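You operate a simulated robot arm through the tools that you are given. There is no shell and no other tool. Be economical: measure what you need, move in short steps, check, and stop when the job is done.

You are at the controls of a simulated robot arm. One attempt, no reset.

TASK
Take the yellow colour card and put it on the white sheet on the top of the test bench.

Only the result counts: the job must be done as asked and must still hold three seconds after the hand-in. Knocking over, shifting, dropping, spilling or breaking anything else fails it. Flat cloth is picked up by pressing the open fingertips on it (5 to 10 N) and closing them slowly along it; thin cloth reads only 2 to 8 mm in the jaws.

THE ROBOT
A 6-joint arm with a two-finger parallel gripper, fixed in place. Base frame: the origin is at the foot of the arm, x ahead of it, y to its left, z up; the work surface is at about z = 0. Readings come in m, rad, newtons and seconds.
With the tool pointing down near the work surface it reaches from about 0.14 to 0.58 m from the base axis. Its first joint turns from -1.152 to 1.152 rad. Payload 2.1 kg.
The tool frame sits at the grasp point between the pads (the TCP): z along the fingers, y along the line on which they close. The tips reach 0.03 m beyond it. Largest opening 0.094 m; finger width 0.028, thickness 0.01; the body of the gripper, 0.05 by 0.096 m, starts 0.055 m behind the TCP.
Orientation is that of the tool frame in the base frame, as [roll, pitch, yaw] about the fixed x, y, z axes, in that order (R = Rz(yaw) Ry(pitch) Rx(roll)). With the fingers straight down and closing along the base's y, the tool's x points along the base's -x, its y along +y and its z along -z.

THE INTERFACE
- The arm moves only by the tool send_rows. Its argument "deltas" is a list of rows, each an object of numbers (a shift or turn left out is 0, a gripper value left out holds the last): "wx", "wy", "wz": the turn, a rotation vector about the base's x, y, z in rad; "dx", "dy", "dz": the shift along the base's x, y, z in m; "gripper": the closure, from 0 (fully open) to 1 (shut). In form: [{"wx": .., "wy": .., "wz": .., "dx": .., "dy": .., "dz": .., "gripper": ..}, ...]. A call has 1 to 20 rows; each row shifts and turns the commanded pose from where the row before left it. Rows are played at 5 a second. More than 0.05 m and 0.15 rad between two rows, or a gripper value outside its range, and nothing of the call is played. A pose out of reach is approached as far as the arm can. The call stops where the force on the tool passes 40 N (or 10 N more than at its start, if that is more) or the arm is blocked; 0.2 s more then pass. The fingers move at their own pace (about 0.072 m/s each) and stop on an object; they squeeze with about 35 N. The grip force told is the motor's: it shows also when the fingers shut on nothing. Time passes only in rows, and 0.2 s behind the last, so rows that do not move let the fingers close. The reply holds the time, the measured pose of the TCP, the force on the tool along the base axes, the opening and the grip force, in the units named above and with some noise, and new pictures: "views" is both (left out), scene, wrist or none.
- Cameras (640 x 400 px; columns grow to the right, rows downward): "scene" is fixed at [0.0673, -0.3812, 0.4884]; the picture's right is [0.67, -0.74, 0.00], its down [-0.41, -0.36, -0.84] and it looks along [0.62, 0.56, -0.55] (base axes); focal length 351 px, centre (320, 200). "wrist" rides on the gripper at [-0.037, 0, -0.058] in the tool frame; the picture's right is [0.00, -1.00, 0.00], its down [0.97, 0.00, -0.24] and it looks along [0.24, 0.00, 0.97] (tool axes); focal length 218 px, centre (320, 200). There is no depth. A picture from a camera that has moved, and an enlarged one, comes with that camera's place and axes in the base frame and with its lens.
- inspect(camera, box): a new picture of the part [left, top, right, bottom] of that camera's present view, enlarged. The clock stands still meanwhile.
- sign_off(): hands the job in; it is judged then, once.

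Work in short steps. Places have to be worked out from the pictures, the camera data and where the tool is seen: move nearer, look again, correct. Check each grasp and each placing, and mend what went wrong. You have 90 turns and 170 pictures in all, those below and enlarged ones among them. Open the gripper and draw the arm clear of the work before you hand the job in, unless the task says otherwise; then end with one line.

The tools are called after "Call:" by a JSON object that holds its "name" and its "arguments". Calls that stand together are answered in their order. send_rows: Moves the arm, as the interface text tells. Its arguments: {"type":"object","properties":{"deltas":{"type":"array","items":{"type":"object","properties":{"wx":{"type":"number"},"wy":{"type":"number"},"wz":{"type":"number"},"dx":{"type":"number"},"dy":{"type":"number"},"dz":{"type":"number"},"gripper":{"type":"number"}}}},"views":{"type":"string","enum":["both","scene","wrist","none"]}},"required":["deltas"]} The other tools are called the same way: inspect (camera, box) takes an enlarged picture of a part of a camera's view; sign_off () hands the job in.

At the start:

```text
time_s: 0.0
position: [0.2836, -0.0633, 0.2922]
orientation: [-3.141, 0.001, -3.141]
ft_force: [0.4, -0.3, -0.5]
opening: 0.0939
grip_force: 0.0
```

scene: 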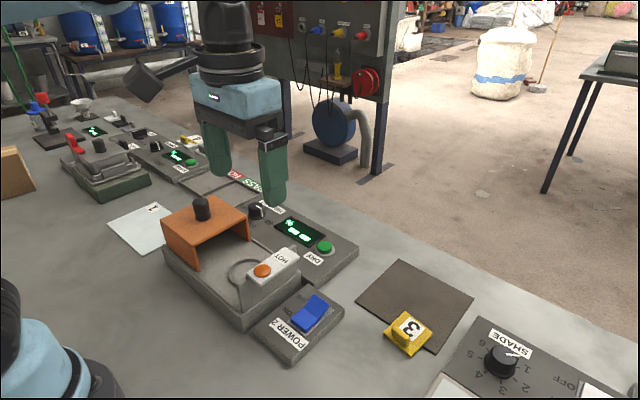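
wrist: 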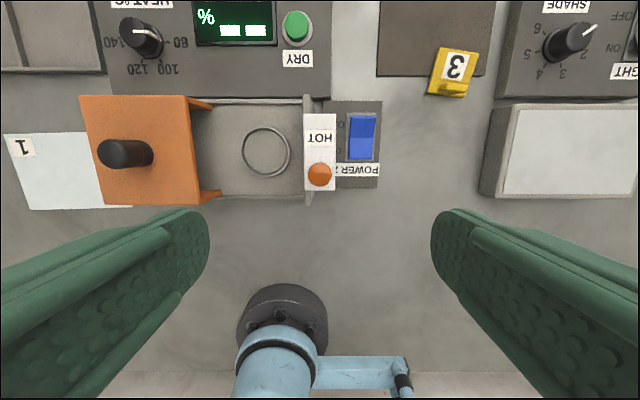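

I'll look closer at both views to identify the yellow card and the white sheet.

Call:
{"name": "inspect", "arguments": {"camera": "scene", "box": [0, 80, 260, 260]}}

Call:
{"name": "inspect", "arguments": {"camera": "scene", "box": [240, 230, 640, 400]}}

Call:
{"name": "inspect", "arguments": {"camera": "wrist", "box": [340, 0, 640, 200]}}

```text
2.22 times, centred on (130, 170) of scene
camera zoom: at [0.0673, -0.3812, 0.4884], right [0.67, -0.74, 0.0], down [-0.41, -0.36, -0.84], along [0.62, 0.56, -0.55], focal length 779 px, centre (742, 267)
```

zoom: 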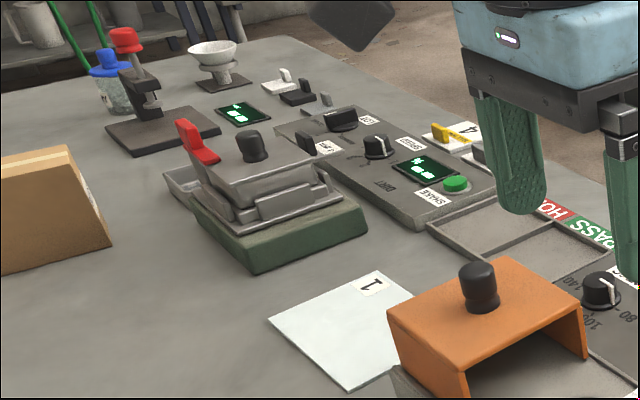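

```text
1.60 times, centred on (440, 315) of scene
camera zoom: at [0.0673, -0.3812, 0.4884], right [0.67, -0.74, 0.0], down [-0.41, -0.36, -0.84], along [0.62, 0.56, -0.55], focal length 561 px, centre (128, 16)
```

zoom: 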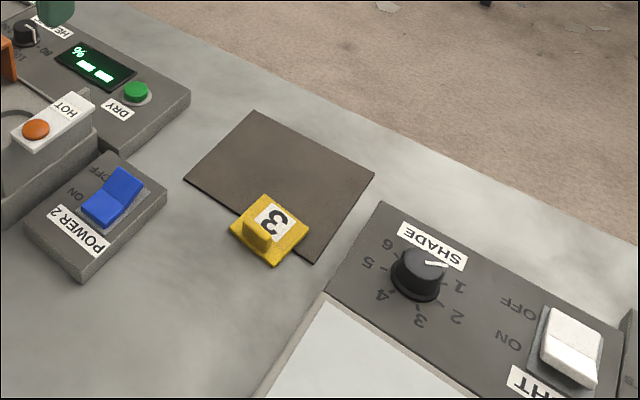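

```text
2.00 times, centred on (490, 100) of wrist
camera zoom: at [0.3199, -0.0649, 0.349], right [0.0, -1.0, 0.0], down [-0.97, 0.0, 0.24], along [-0.24, 0.0, -0.97], focal length 436 px, centre (-20, 400)
```

zoom: 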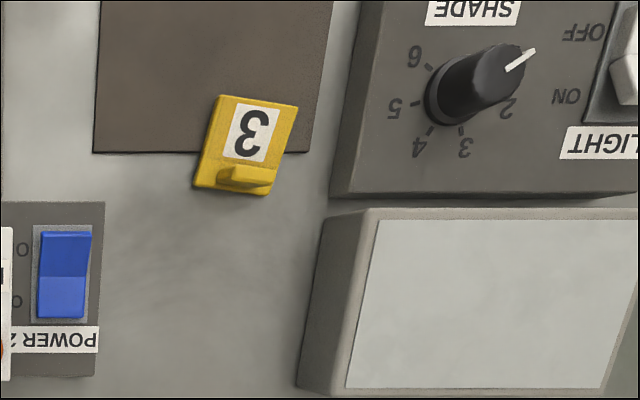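

The yellow card "3", with an upright tab, is near (0.42, -0.25). The white sheet "1" seems to be near (0.28, 0.35). I'll move toward the right side, staying high, to check the surroundings and the card.

Call:
{"name": "send_rows", "arguments": {"deltas": [{"dy": -0.04}, {"dy": -0.04}, {"dy": -0.04}, {"dy": -0.04, "dx": 0.02}, {"dx": 0.02}]}}

```text
time_s: 1.2
position: [0.3243, -0.2246, 0.2923]
orientation: [-3.142, 0.001, -3.138]
ft_force: [0.3, -0.1, 0.0]
opening: 0.0942
grip_force: 0.1
camera wrist: at [0.3608, -0.2257, 0.3488], right [0.0, -1.0, 0.0], down [-0.97, 0.0, 0.24], along [-0.24, 0.0, -0.97], focal length 218 px, centre (320, 200)
```

scene: 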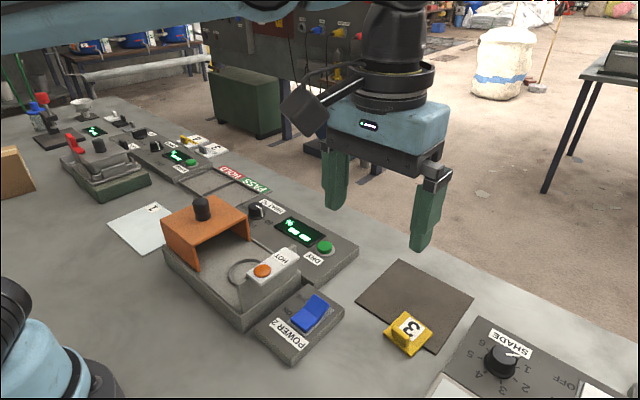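
wrist: 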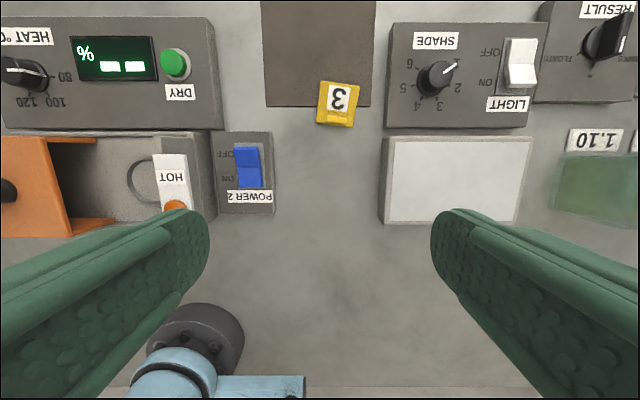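

Now that the arm has moved, the left cluster shows more cards. I'll zoom in there.

Call:
{"name": "inspect", "arguments": {"camera": "scene", "box": [100, 110, 280, 220]}}

Call:
{"name": "inspect", "arguments": {"camera": "wrist", "box": [240, 60, 440, 180]}}

```text
3.56 times, centred on (190, 165) of scene
camera zoom: at [0.0672, -0.3812, 0.4884], right [0.67, -0.74, 0.0], down [-0.41, -0.36, -0.84], along [0.62, 0.56, -0.55], focal length 1247 px, centre (782, 324)
```

zoom: 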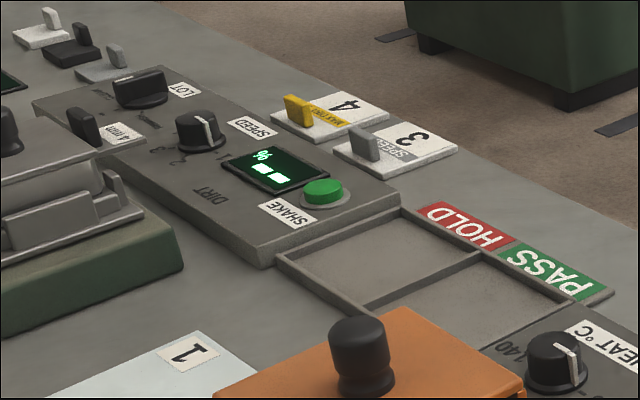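

```text
3.20 times, centred on (340, 120) of wrist
camera zoom: at [0.3608, -0.2257, 0.3488], right [0.0, -1.0, 0.0], down [-0.97, 0.0, 0.24], along [-0.24, 0.0, -0.97], focal length 698 px, centre (256, 456)
```

zoom: 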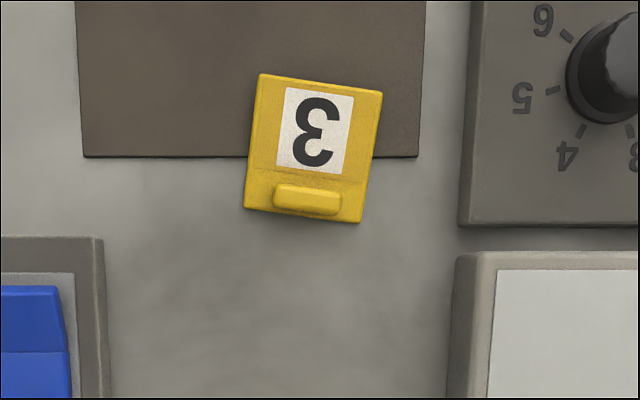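

Some white cards on the left have a yellow tab or label, so I'll survey that side with the wrist camera before deciding.

Call:
{"name": "send_rows", "arguments": {"deltas": [{"dy": 0.05}, {"dy": 0.05}, {"dy": 0.05}, {"dy": 0.05}, {"dy": 0.05}, {"dy": 0.05}, {"dy": 0.05}, {"dy": 0.05}, {"dy": 0.05, "dx": -0.04}, {"dx": -0.03}]}}

Call:
{"name": "inspect", "arguments": {"camera": "wrist", "box": [0, 0, 320, 200]}}

Call:
{"name": "inspect", "arguments": {"camera": "wrist", "box": [320, 0, 640, 200]}}

```text
refused: row 9 steps farther than a row can; nothing moved
```

```text
2.00 times, centred on (160, 100) of wrist
camera zoom: at [0.3608, -0.2257, 0.3488], right [0.0, -1.0, 0.0], down [-0.97, 0.0, 0.24], along [-0.24, 0.0, -0.97], focal length 436 px, centre (640, 400)
```

zoom: 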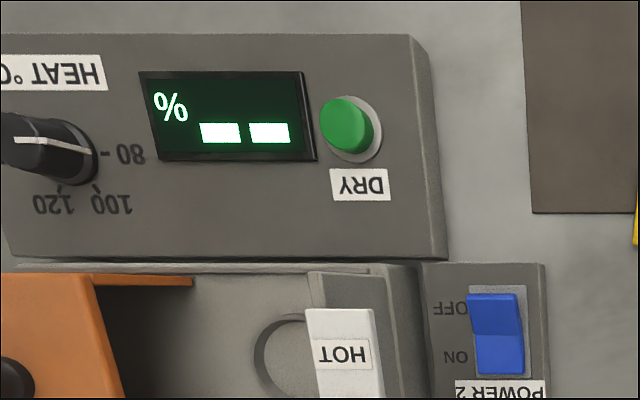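

```text
2.00 times, centred on (480, 100) of wrist
camera zoom: at [0.3608, -0.2257, 0.3488], right [0.0, -1.0, 0.0], down [-0.97, 0.0, 0.24], along [-0.24, 0.0, -0.97], focal length 436 px, centre (0, 400)
```

zoom: 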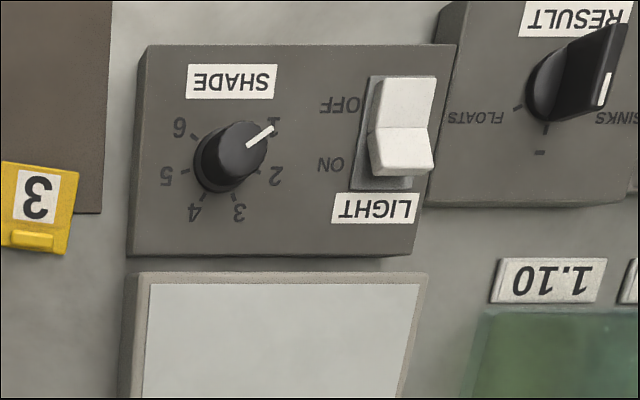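

The call was refused because row 9 was over the step limit. I'll repeat the move with smaller steps.

Call:
{"name": "send_rows", "arguments": {"deltas": [{"dy": 0.045, "dx": -0.01}, {"dy": 0.045, "dx": -0.01}, {"dy": 0.045, "dx": -0.01}, {"dy": 0.045, "dx": -0.01}, {"dy": 0.045, "dx": -0.01}, {"dy": 0.045, "dx": -0.01}, {"dy": 0.045, "dx": -0.01}, {"dy": 0.045}, {"dy": 0.045}, {"dy": 0.045}, {"dy": 0.045}]}}

```text
time_s: 3.6
position: [0.2535, 0.2724, 0.291]
orientation: [3.141, 0.002, -3.14]
ft_force: [-0.3, -0.3, -0.3]
opening: 0.094
grip_force: 0.1
camera wrist: at [0.2908, 0.2705, 0.3491], right [0.0, -1.0, 0.0], down [-0.97, 0.0, 0.24], along [-0.24, 0.0, -0.97], focal length 218 px, centre (320, 200)
```

scene: 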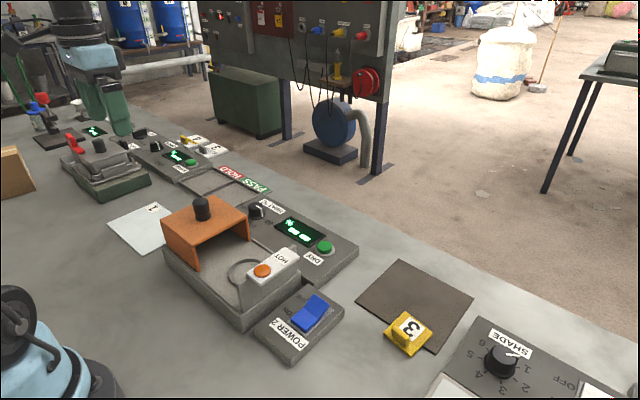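
wrist: 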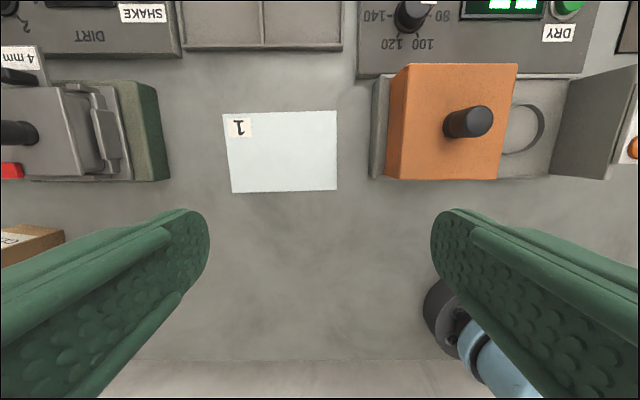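

The white sheet "1" is lying flat on the bench, centred near (0.285, 0.33). I'll read the labels on the tabbed cards on the left.

Call:
{"name": "inspect", "arguments": {"camera": "scene", "box": [165, 125, 235, 169]}}

Call:
{"name": "send_rows", "arguments": {"deltas": [{"dx": 0.04}, {"dx": 0.04}, {"dx": 0.02, "dy": 0.03}], "views": "wrist"}}

```text
9.09 times, centred on (200, 147) of scene
camera zoom: at [0.0672, -0.3812, 0.4884], right [0.67, -0.74, 0.0], down [-0.41, -0.36, -0.84], along [0.62, 0.56, -0.55], focal length 3188 px, centre (1411, 682)
```

zoom: 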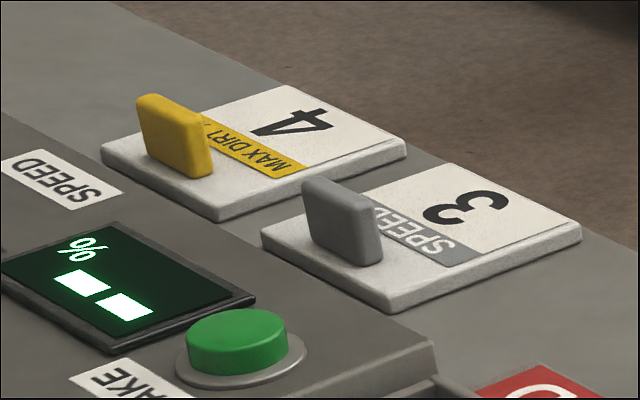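

```text
time_s: 4.4
position: [0.3534, 0.3006, 0.2901]
orientation: [-3.141, 0.002, -3.141]
ft_force: [0.1, 0.1, 0.0]
opening: 0.094
grip_force: 0.0
camera wrist: at [0.3895, 0.3009, 0.347], right [0.0, -1.0, 0.0], down [-0.97, 0.0, 0.24], along [-0.24, 0.0, -0.97], focal length 218 px, centre (320, 200)
```

wrist: 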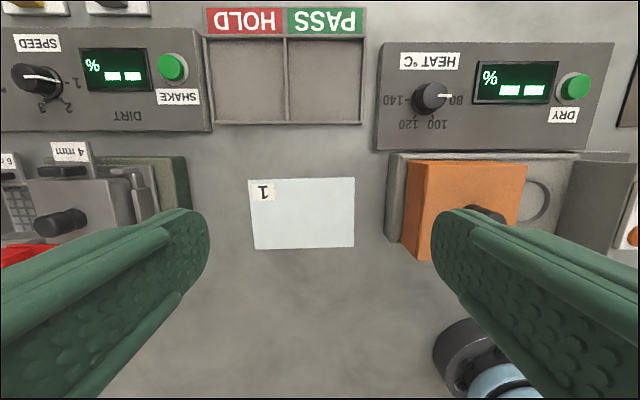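

The left cards are setting cards ("MAX DIRT 4", "SPEED 3"), so the yellow card on the brown sheet is the colour card and sheet "1" is the target. I'm going back above the card, turning the jaws about 83° so they close across its tab.

Call:
{"name": "send_rows", "arguments": {"deltas": [{"dy": -0.0458, "dx": 0.0035}, {"dy": -0.0458, "dx": 0.0035}, {"dy": -0.0458, "dx": 0.0035, "wz": 0.145}, {"dy": -0.0458, "dx": 0.0035, "wz": 0.145}, {"dy": -0.0458, "dx": 0.0035, "wz": 0.145}, {"dy": -0.0458, "dx": 0.0035, "wz": 0.145}, {"dy": -0.0458, "dx": 0.0035, "wz": 0.145}, {"dy": -0.0458, "dx": 0.0035, "wz": 0.145}, {"dy": -0.0458, "dx": 0.0035, "wz": 0.145}, {"dy": -0.0458, "dx": 0.0035, "wz": 0.145}, {"dy": -0.0458, "dx": 0.0035, "wz": 0.145}, {"dy": -0.0458, "dx": 0.0035, "wz": 0.145}, {"dz": -0.04}, {"dz": -0.04}]}}

```text
time_s: 7.4
position: [0.3949, -0.2508, 0.2133]
orientation: [-3.142, 0.002, -1.69]
ft_force: [-0.2, 0.1, -1.0]
opening: 0.094
grip_force: 0.1
camera wrist: at [0.3986, -0.2145, 0.2705], right [0.99, -0.12, 0.0], down [-0.12, -0.96, 0.24], along [-0.03, -0.24, -0.97], focal length 218 px, centre (320, 200)
```

scene: 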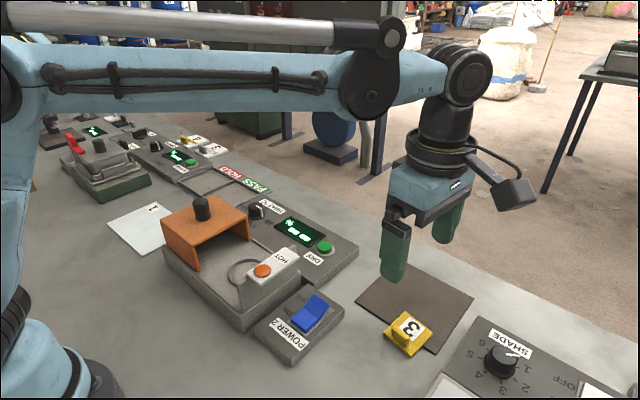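
wrist: 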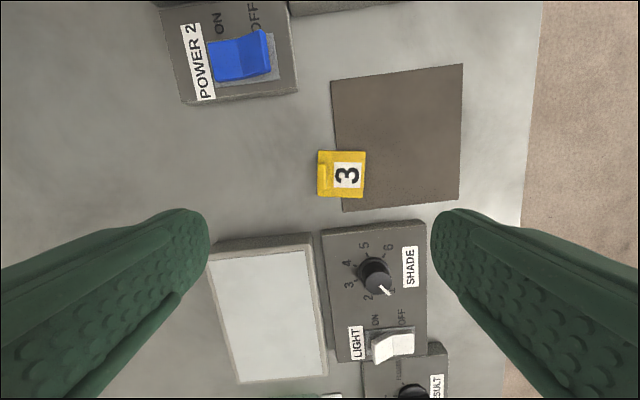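

The tab appears near (0.397, -0.245). I'll zoom in to refine its angle and centre.

Call:
{"name": "inspect", "arguments": {"camera": "wrist", "box": [280, 130, 400, 205]}}

Call:
{"name": "inspect", "arguments": {"camera": "scene", "box": [360, 290, 456, 370]}}

```text
5.33 times, centred on (340, 168) of wrist
camera zoom: at [0.3986, -0.2145, 0.2705], right [0.99, -0.12, 0.0], down [-0.12, -0.96, 0.24], along [-0.03, -0.24, -0.97], focal length 1164 px, centre (213, 373)
```

zoom: 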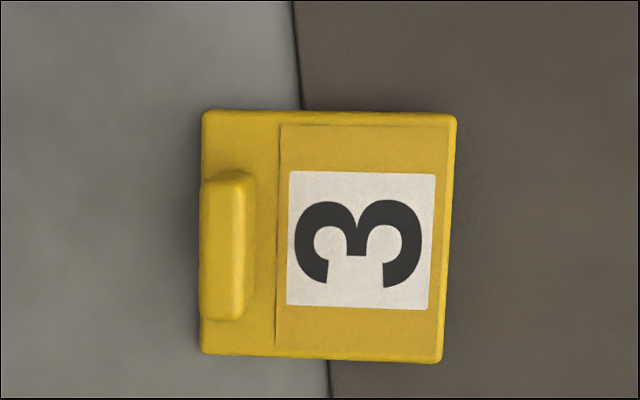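

```text
5.00 times, centred on (408, 330) of scene
camera zoom: at [0.0672, -0.3812, 0.4884], right [0.67, -0.74, 0.0], down [-0.41, -0.36, -0.84], along [0.62, 0.56, -0.55], focal length 1753 px, centre (-120, -450)
```

zoom: 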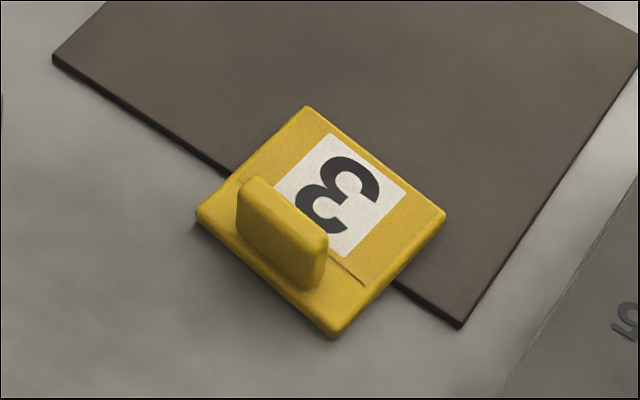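

The tab is about 3 cm long and 7 mm thick, centred near (0.3975, -0.248), and my jaws are already aligned with it. I'm descending to just above it with the jaws partly closed.

Call:
{"name": "send_rows", "arguments": {"deltas": [{"dx": 0.0025, "dy": 0.003, "dz": -0.04, "gripper": 0.5}, {"dz": -0.04}, {"dz": -0.04}, {"dz": -0.01}, {}]}}

Call:
{"name": "inspect", "arguments": {"camera": "scene", "box": [340, 240, 480, 370]}}

```text
time_s: 8.6
position: [0.3969, -0.248, 0.0808]
orientation: [-3.141, 0.001, -1.691]
ft_force: [0.0, 0.3, 0.4]
opening: 0.047
grip_force: 0.0
camera wrist: at [0.401, -0.2113, 0.1378], right [0.99, -0.12, 0.0], down [-0.12, -0.96, 0.24], along [-0.03, -0.24, -0.97], focal length 218 px, centre (320, 200)
```

scene: 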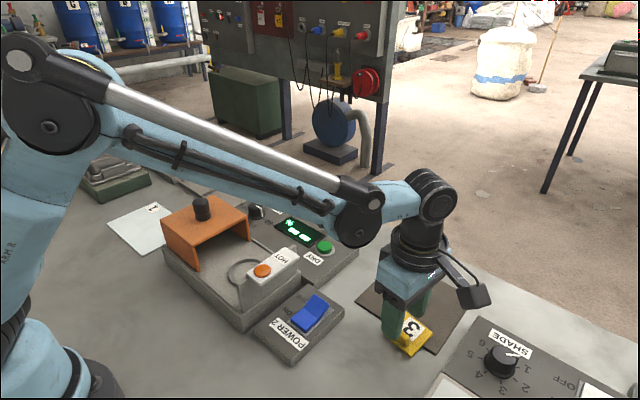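
wrist: 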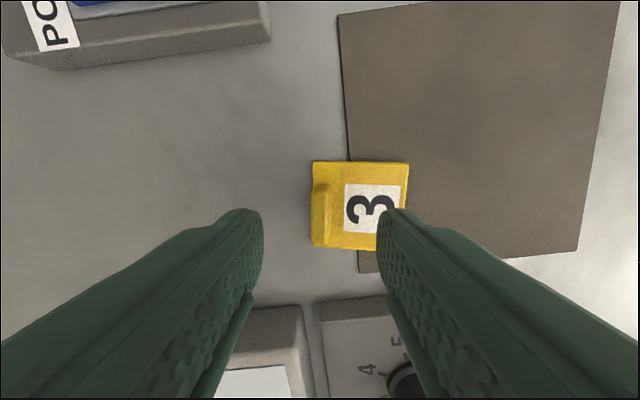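

```text
3.08 times, centred on (410, 305) of scene
camera zoom: at [0.0673, -0.3812, 0.4884], right [0.67, -0.74, 0.0], down [-0.41, -0.36, -0.84], along [0.62, 0.56, -0.55], focal length 1079 px, centre (43, -123)
```

zoom: 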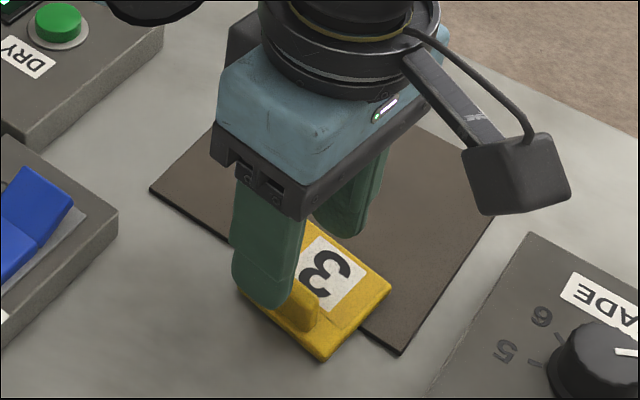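

The tab sits centred between the fingers at about (0.397, -0.246). I'm lowering the tips to about 14 mm and then closing slowly on the tab.

Call:
{"name": "send_rows", "arguments": {"deltas": [{"dz": -0.02}, {"dz": -0.015}, {}]}}

Call:
{"name": "inspect", "arguments": {"camera": "scene", "box": [360, 270, 456, 370]}}

```text
time_s: 9.4
position: [0.3965, -0.2451, 0.0463]
orientation: [3.141, 0.002, -1.691]
ft_force: [-0.5, 0.2, 0.1]
opening: 0.0471
grip_force: 0.1
camera wrist: at [0.401, -0.2102, 0.1037], right [0.99, -0.12, 0.0], down [-0.12, -0.96, 0.24], along [-0.03, -0.24, -0.97], focal length 218 px, centre (320, 200)
```

scene: 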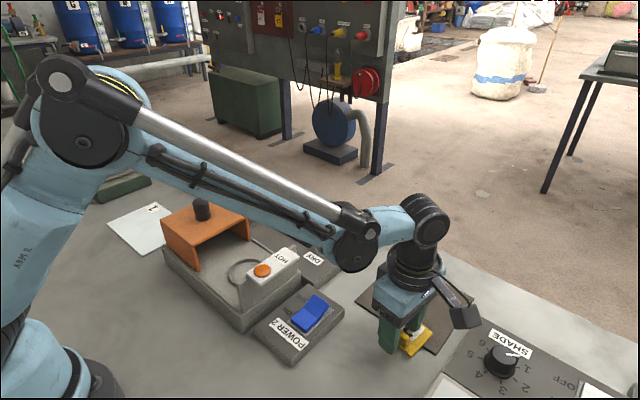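
wrist: 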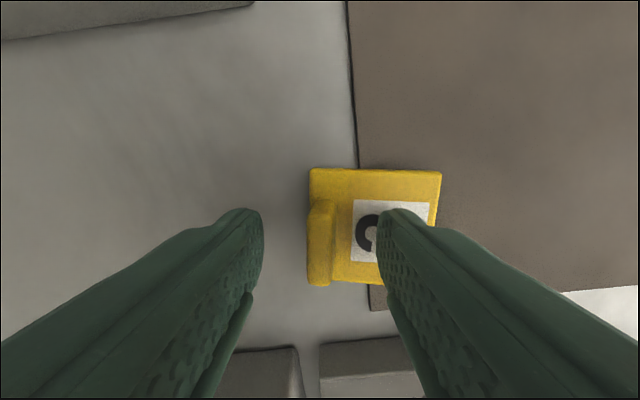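

```text
4.00 times, centred on (408, 320) of scene
camera zoom: at [0.0673, -0.3812, 0.4884], right [0.67, -0.74, 0.0], down [-0.41, -0.36, -0.84], along [0.62, 0.56, -0.55], focal length 1403 px, centre (-32, -280)
```

zoom: 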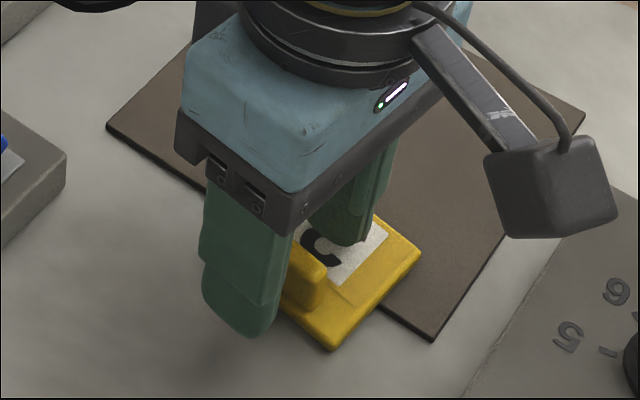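

The tab is still centred and the tips are clear of the card base. I'm lowering 2 mm and closing in stages.

Call:
{"name": "send_rows", "arguments": {"deltas": [{"dz": -0.002, "gripper": 0.6}, {"gripper": 0.7}, {"gripper": 0.8}, {"gripper": 0.87}, {"gripper": 1.0}, {}, {}]}}

Call:
{"name": "inspect", "arguments": {"camera": "scene", "box": [360, 270, 456, 370]}}

```text
time_s: 11.0
position: [0.3974, -0.2466, 0.0443]
orientation: [3.14, 0.0, -1.69]
ft_force: [7.4, -1.1, 23.6]
opening: 0.0094
grip_force: 34.5
camera wrist: at [0.4014, -0.21, 0.1022], right [0.99, -0.12, 0.0], down [-0.12, -0.96, 0.24], along [-0.03, -0.24, -0.97], focal length 218 px, centre (320, 200)
```

scene: 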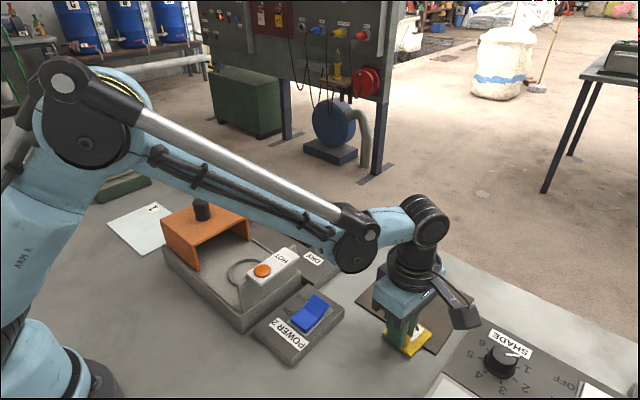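
wrist: 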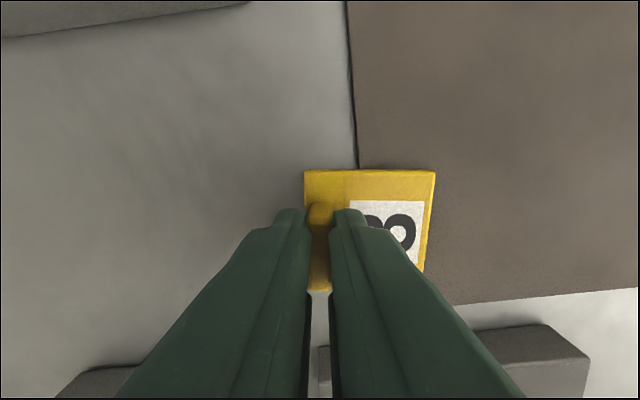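

```text
4.00 times, centred on (408, 320) of scene
camera zoom: at [0.0672, -0.3811, 0.4885], right [0.67, -0.74, 0.0], down [-0.41, -0.36, -0.84], along [0.62, 0.56, -0.55], focal length 1403 px, centre (-32, -280)
```

zoom: 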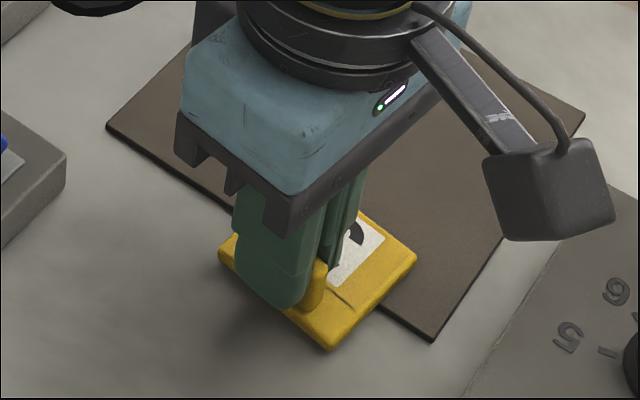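

The tab is held, with a 9.4 mm opening and 34.5 N grip. I'm lifting straight up and checking.

Call:
{"name": "send_rows", "arguments": {"deltas": [{"dz": 0.01}, {"dz": 0.02}, {"dz": 0.04}, {"dz": 0.04}, {"dz": 0.04}]}}

Call:
{"name": "inspect", "arguments": {"camera": "scene", "box": [340, 190, 500, 370]}}

```text
time_s: 12.2
position: [0.3977, -0.2433, 0.1954]
orientation: [-3.141, 0.003, -1.69]
ft_force: [0.7, 0.3, -0.1]
opening: 0.009
grip_force: 35.2
camera wrist: at [0.403, -0.2078, 0.2526], right [0.99, -0.12, 0.0], down [-0.12, -0.96, 0.24], along [-0.03, -0.24, -0.97], focal length 218 px, centre (320, 200)
```

scene: 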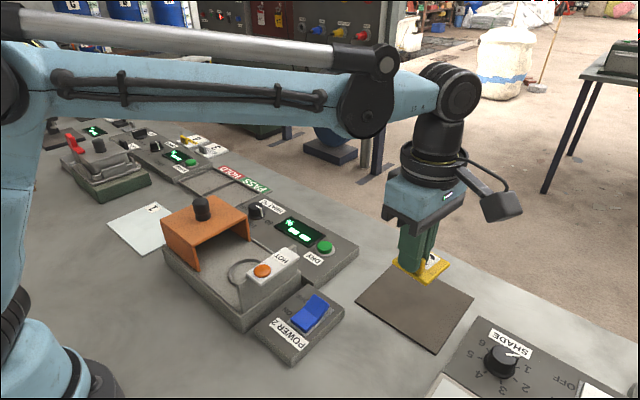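
wrist: 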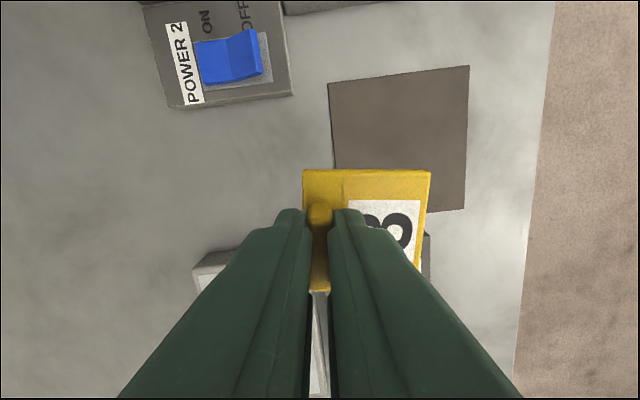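

```text
2.22 times, centred on (420, 280) of scene
camera zoom: at [0.0672, -0.3812, 0.4884], right [0.67, -0.74, 0.0], down [-0.41, -0.36, -0.84], along [0.62, 0.56, -0.55], focal length 779 px, centre (98, 22)
```

zoom: 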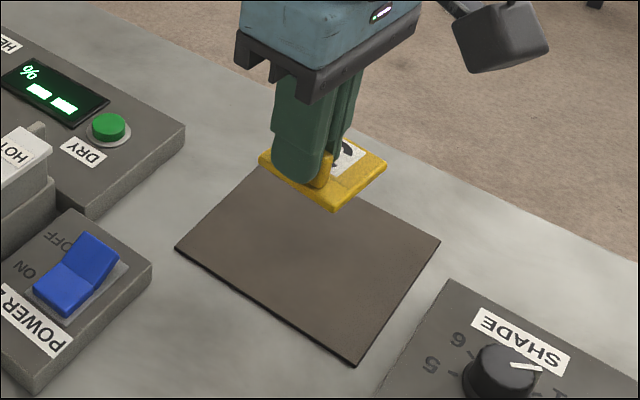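

The card is held level and the brown sheet stayed in place. I'm carrying it high over the hood to above sheet "1", aiming for TCP (0.26, 0.33) so the card centre lands near the sheet centre.

Call:
{"name": "send_rows", "arguments": {"deltas": [{"dz": 0.04}, {"dy": 0.0441, "dx": -0.0106}, {"dy": 0.0441, "dx": -0.0106}, {"dy": 0.0441, "dx": -0.0106}, {"dy": 0.0441, "dx": -0.0106}, {"dy": 0.0441, "dx": -0.0106}, {"dy": 0.0441, "dx": -0.0106}, {"dy": 0.0441, "dx": -0.0106}, {"dy": 0.0441, "dx": -0.0106}, {"dy": 0.0441, "dx": -0.0106}, {"dy": 0.0441, "dx": -0.0106}, {"dy": 0.0441, "dx": -0.0106}, {"dy": 0.0441, "dx": -0.0106}, {"dy": 0.0441, "dx": -0.0106}, {}]}}

```text
time_s: 15.4
position: [0.2587, 0.3278, 0.2319]
orientation: [3.141, 0.002, -1.69]
ft_force: [-0.3, 0.5, -0.7]
opening: 0.0085
grip_force: 34.9
camera wrist: at [0.2634, 0.3646, 0.2909], right [0.99, -0.12, 0.0], down [-0.12, -0.96, 0.24], along [-0.03, -0.24, -0.97], focal length 218 px, centre (320, 200)
```

scene: 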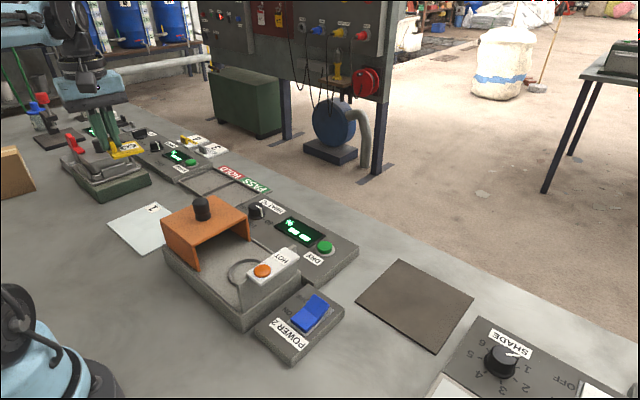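
wrist: 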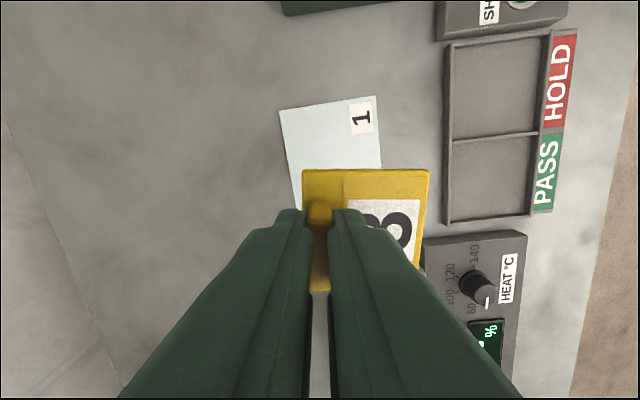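

From this view the sheet spans x 0.218–0.341 and y 0.245–0.413, so the card is positioned well. I'm descending to a little above it.

Call:
{"name": "send_rows", "arguments": {"deltas": [{"dz": -0.04}, {"dz": -0.04}, {"dz": -0.04}, {"dz": -0.04}, {"dz": -0.01}, {}]}}

Call:
{"name": "inspect", "arguments": {"camera": "scene", "box": [60, 130, 260, 270]}}

```text
time_s: 16.8
position: [0.261, 0.3285, 0.0638]
orientation: [3.141, 0.0, -1.691]
ft_force: [-0.5, 0.3, -0.2]
opening: 0.0087
grip_force: 34.9
camera wrist: at [0.2656, 0.3646, 0.1208], right [0.99, -0.12, 0.0], down [-0.12, -0.96, 0.24], along [-0.03, -0.24, -0.97], focal length 218 px, centre (320, 200)
```

scene: 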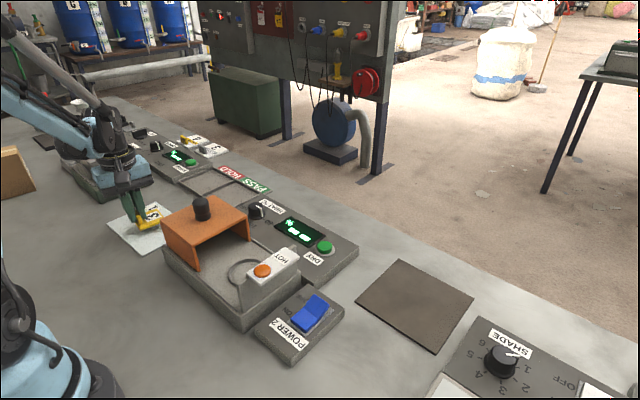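
wrist: 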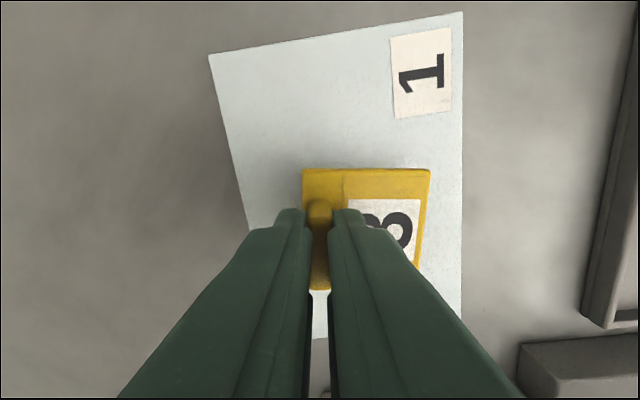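

```text
2.86 times, centred on (160, 200) of scene
camera zoom: at [0.0673, -0.3812, 0.4884], right [0.67, -0.74, 0.0], down [-0.41, -0.36, -0.84], along [0.62, 0.56, -0.55], focal length 1002 px, centre (777, 200)
```

zoom: 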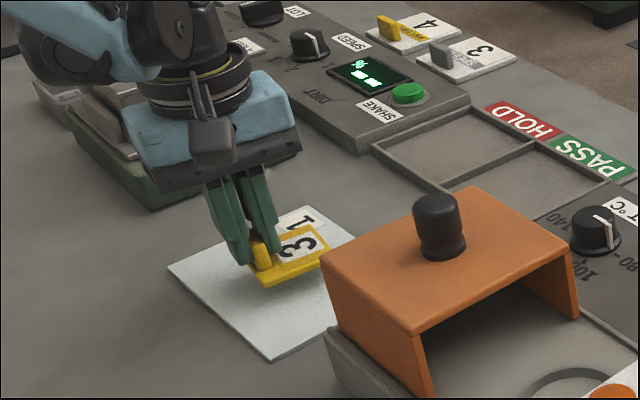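

The card hangs over the sheet with clear margins on all sides. I'm lowering in small steps until it touches.

Call:
{"name": "send_rows", "arguments": {"deltas": [{"dz": -0.01}, {"dz": -0.006}, {"dz": -0.002}, {}], "views": "wrist"}}

```text
time_s: 17.8
position: [0.2605, 0.3279, 0.047]
orientation: [-3.141, 0.0, -1.69]
ft_force: [0.8, 1.0, 22.5]
opening: 0.0085
grip_force: 35.2
camera wrist: at [0.2647, 0.3644, 0.1041], right [0.99, -0.12, 0.0], down [-0.12, -0.96, 0.24], along [-0.03, -0.24, -0.97], focal length 218 px, centre (320, 200)
```

wrist: 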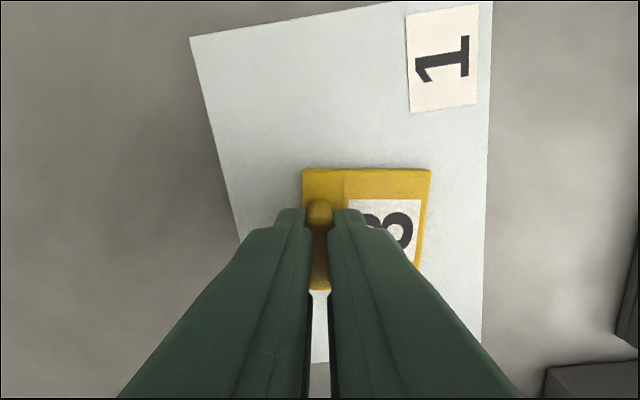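

The force rose to 22 N, so the card is resting on the sheet. I'm easing up slightly and opening the jaws partway.

Call:
{"name": "send_rows", "arguments": {"deltas": [{"dz": 0.001}, {"gripper": 0.85}, {"gripper": 0.7}, {"gripper": 0.5}, {}], "views": "wrist"}}

Call:
{"name": "inspect", "arguments": {"camera": "scene", "box": [60, 130, 260, 270]}}

```text
time_s: 19.0
position: [0.2611, 0.3281, 0.0471]
orientation: [-3.14, 0.002, -1.692]
ft_force: [0.3, -0.4, 0.5]
opening: 0.0473
grip_force: 0.0
camera wrist: at [0.2647, 0.3641, 0.1047], right [0.99, -0.12, 0.0], down [-0.12, -0.96, 0.24], along [-0.03, -0.24, -0.97], focal length 218 px, centre (320, 200)
```

wrist: 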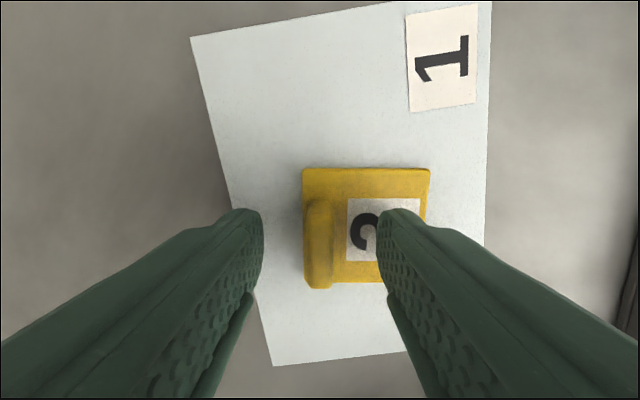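

```text
2.86 times, centred on (160, 200) of scene
camera zoom: at [0.0673, -0.3812, 0.4884], right [0.67, -0.74, 0.0], down [-0.41, -0.36, -0.84], along [0.62, 0.56, -0.55], focal length 1002 px, centre (777, 200)
```

zoom: 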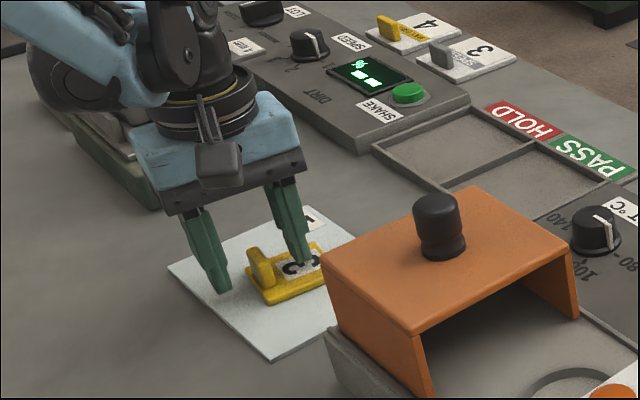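

The card is released and lies flat on the sheet. I'm lifting straight up and moving clear with the gripper open.

Call:
{"name": "send_rows", "arguments": {"deltas": [{"dz": 0.03}, {"dz": 0.04}, {"dz": 0.04}, {"dz": 0.04}, {"dz": 0.04, "gripper": 0}, {"dy": -0.045}, {"dy": -0.045}, {"dy": -0.045}, {"dy": -0.045}, {"dy": -0.045}, {}, {}]}}

Call:
{"name": "inspect", "arguments": {"camera": "scene", "box": [60, 130, 260, 270]}}

```text
time_s: 21.6
position: [0.2606, 0.102, 0.2374]
orientation: [3.141, 0.002, -1.691]
ft_force: [1.1, -0.2, -0.4]
opening: 0.0939
grip_force: 0.0
camera wrist: at [0.2645, 0.1382, 0.2953], right [0.99, -0.12, 0.0], down [-0.12, -0.96, 0.24], along [-0.03, -0.24, -0.97], focal length 218 px, centre (320, 200)
```

scene: 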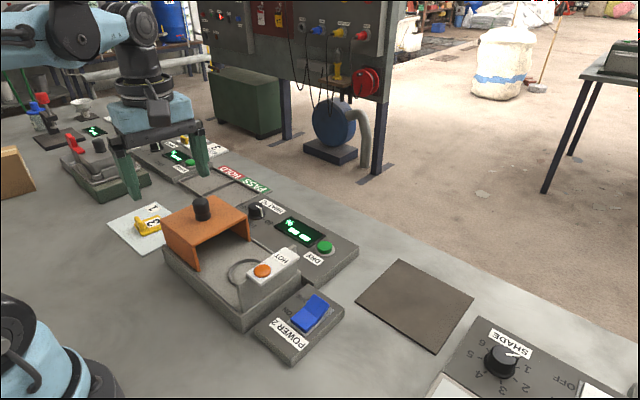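
wrist: 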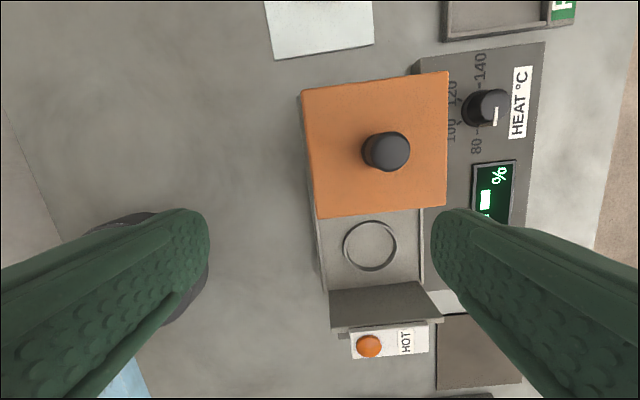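

```text
2.86 times, centred on (160, 200) of scene
camera zoom: at [0.0672, -0.3812, 0.4884], right [0.67, -0.74, 0.0], down [-0.41, -0.36, -0.84], along [0.62, 0.56, -0.55], focal length 1002 px, centre (777, 200)
```

zoom: 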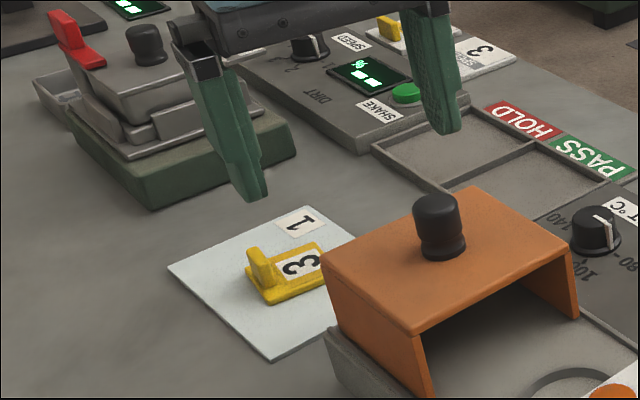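

The card rests fully on the white sheet, nothing else was disturbed, and the arm is clear with the gripper open. I'm handing in.

Call:
{"name": "sign_off", "arguments": {}}

```text
The job is handed in.
```

The yellow colour card (number 3) is lying flat on the white sheet (number 1) on the bench top, and the arm is clear with the gripper open.
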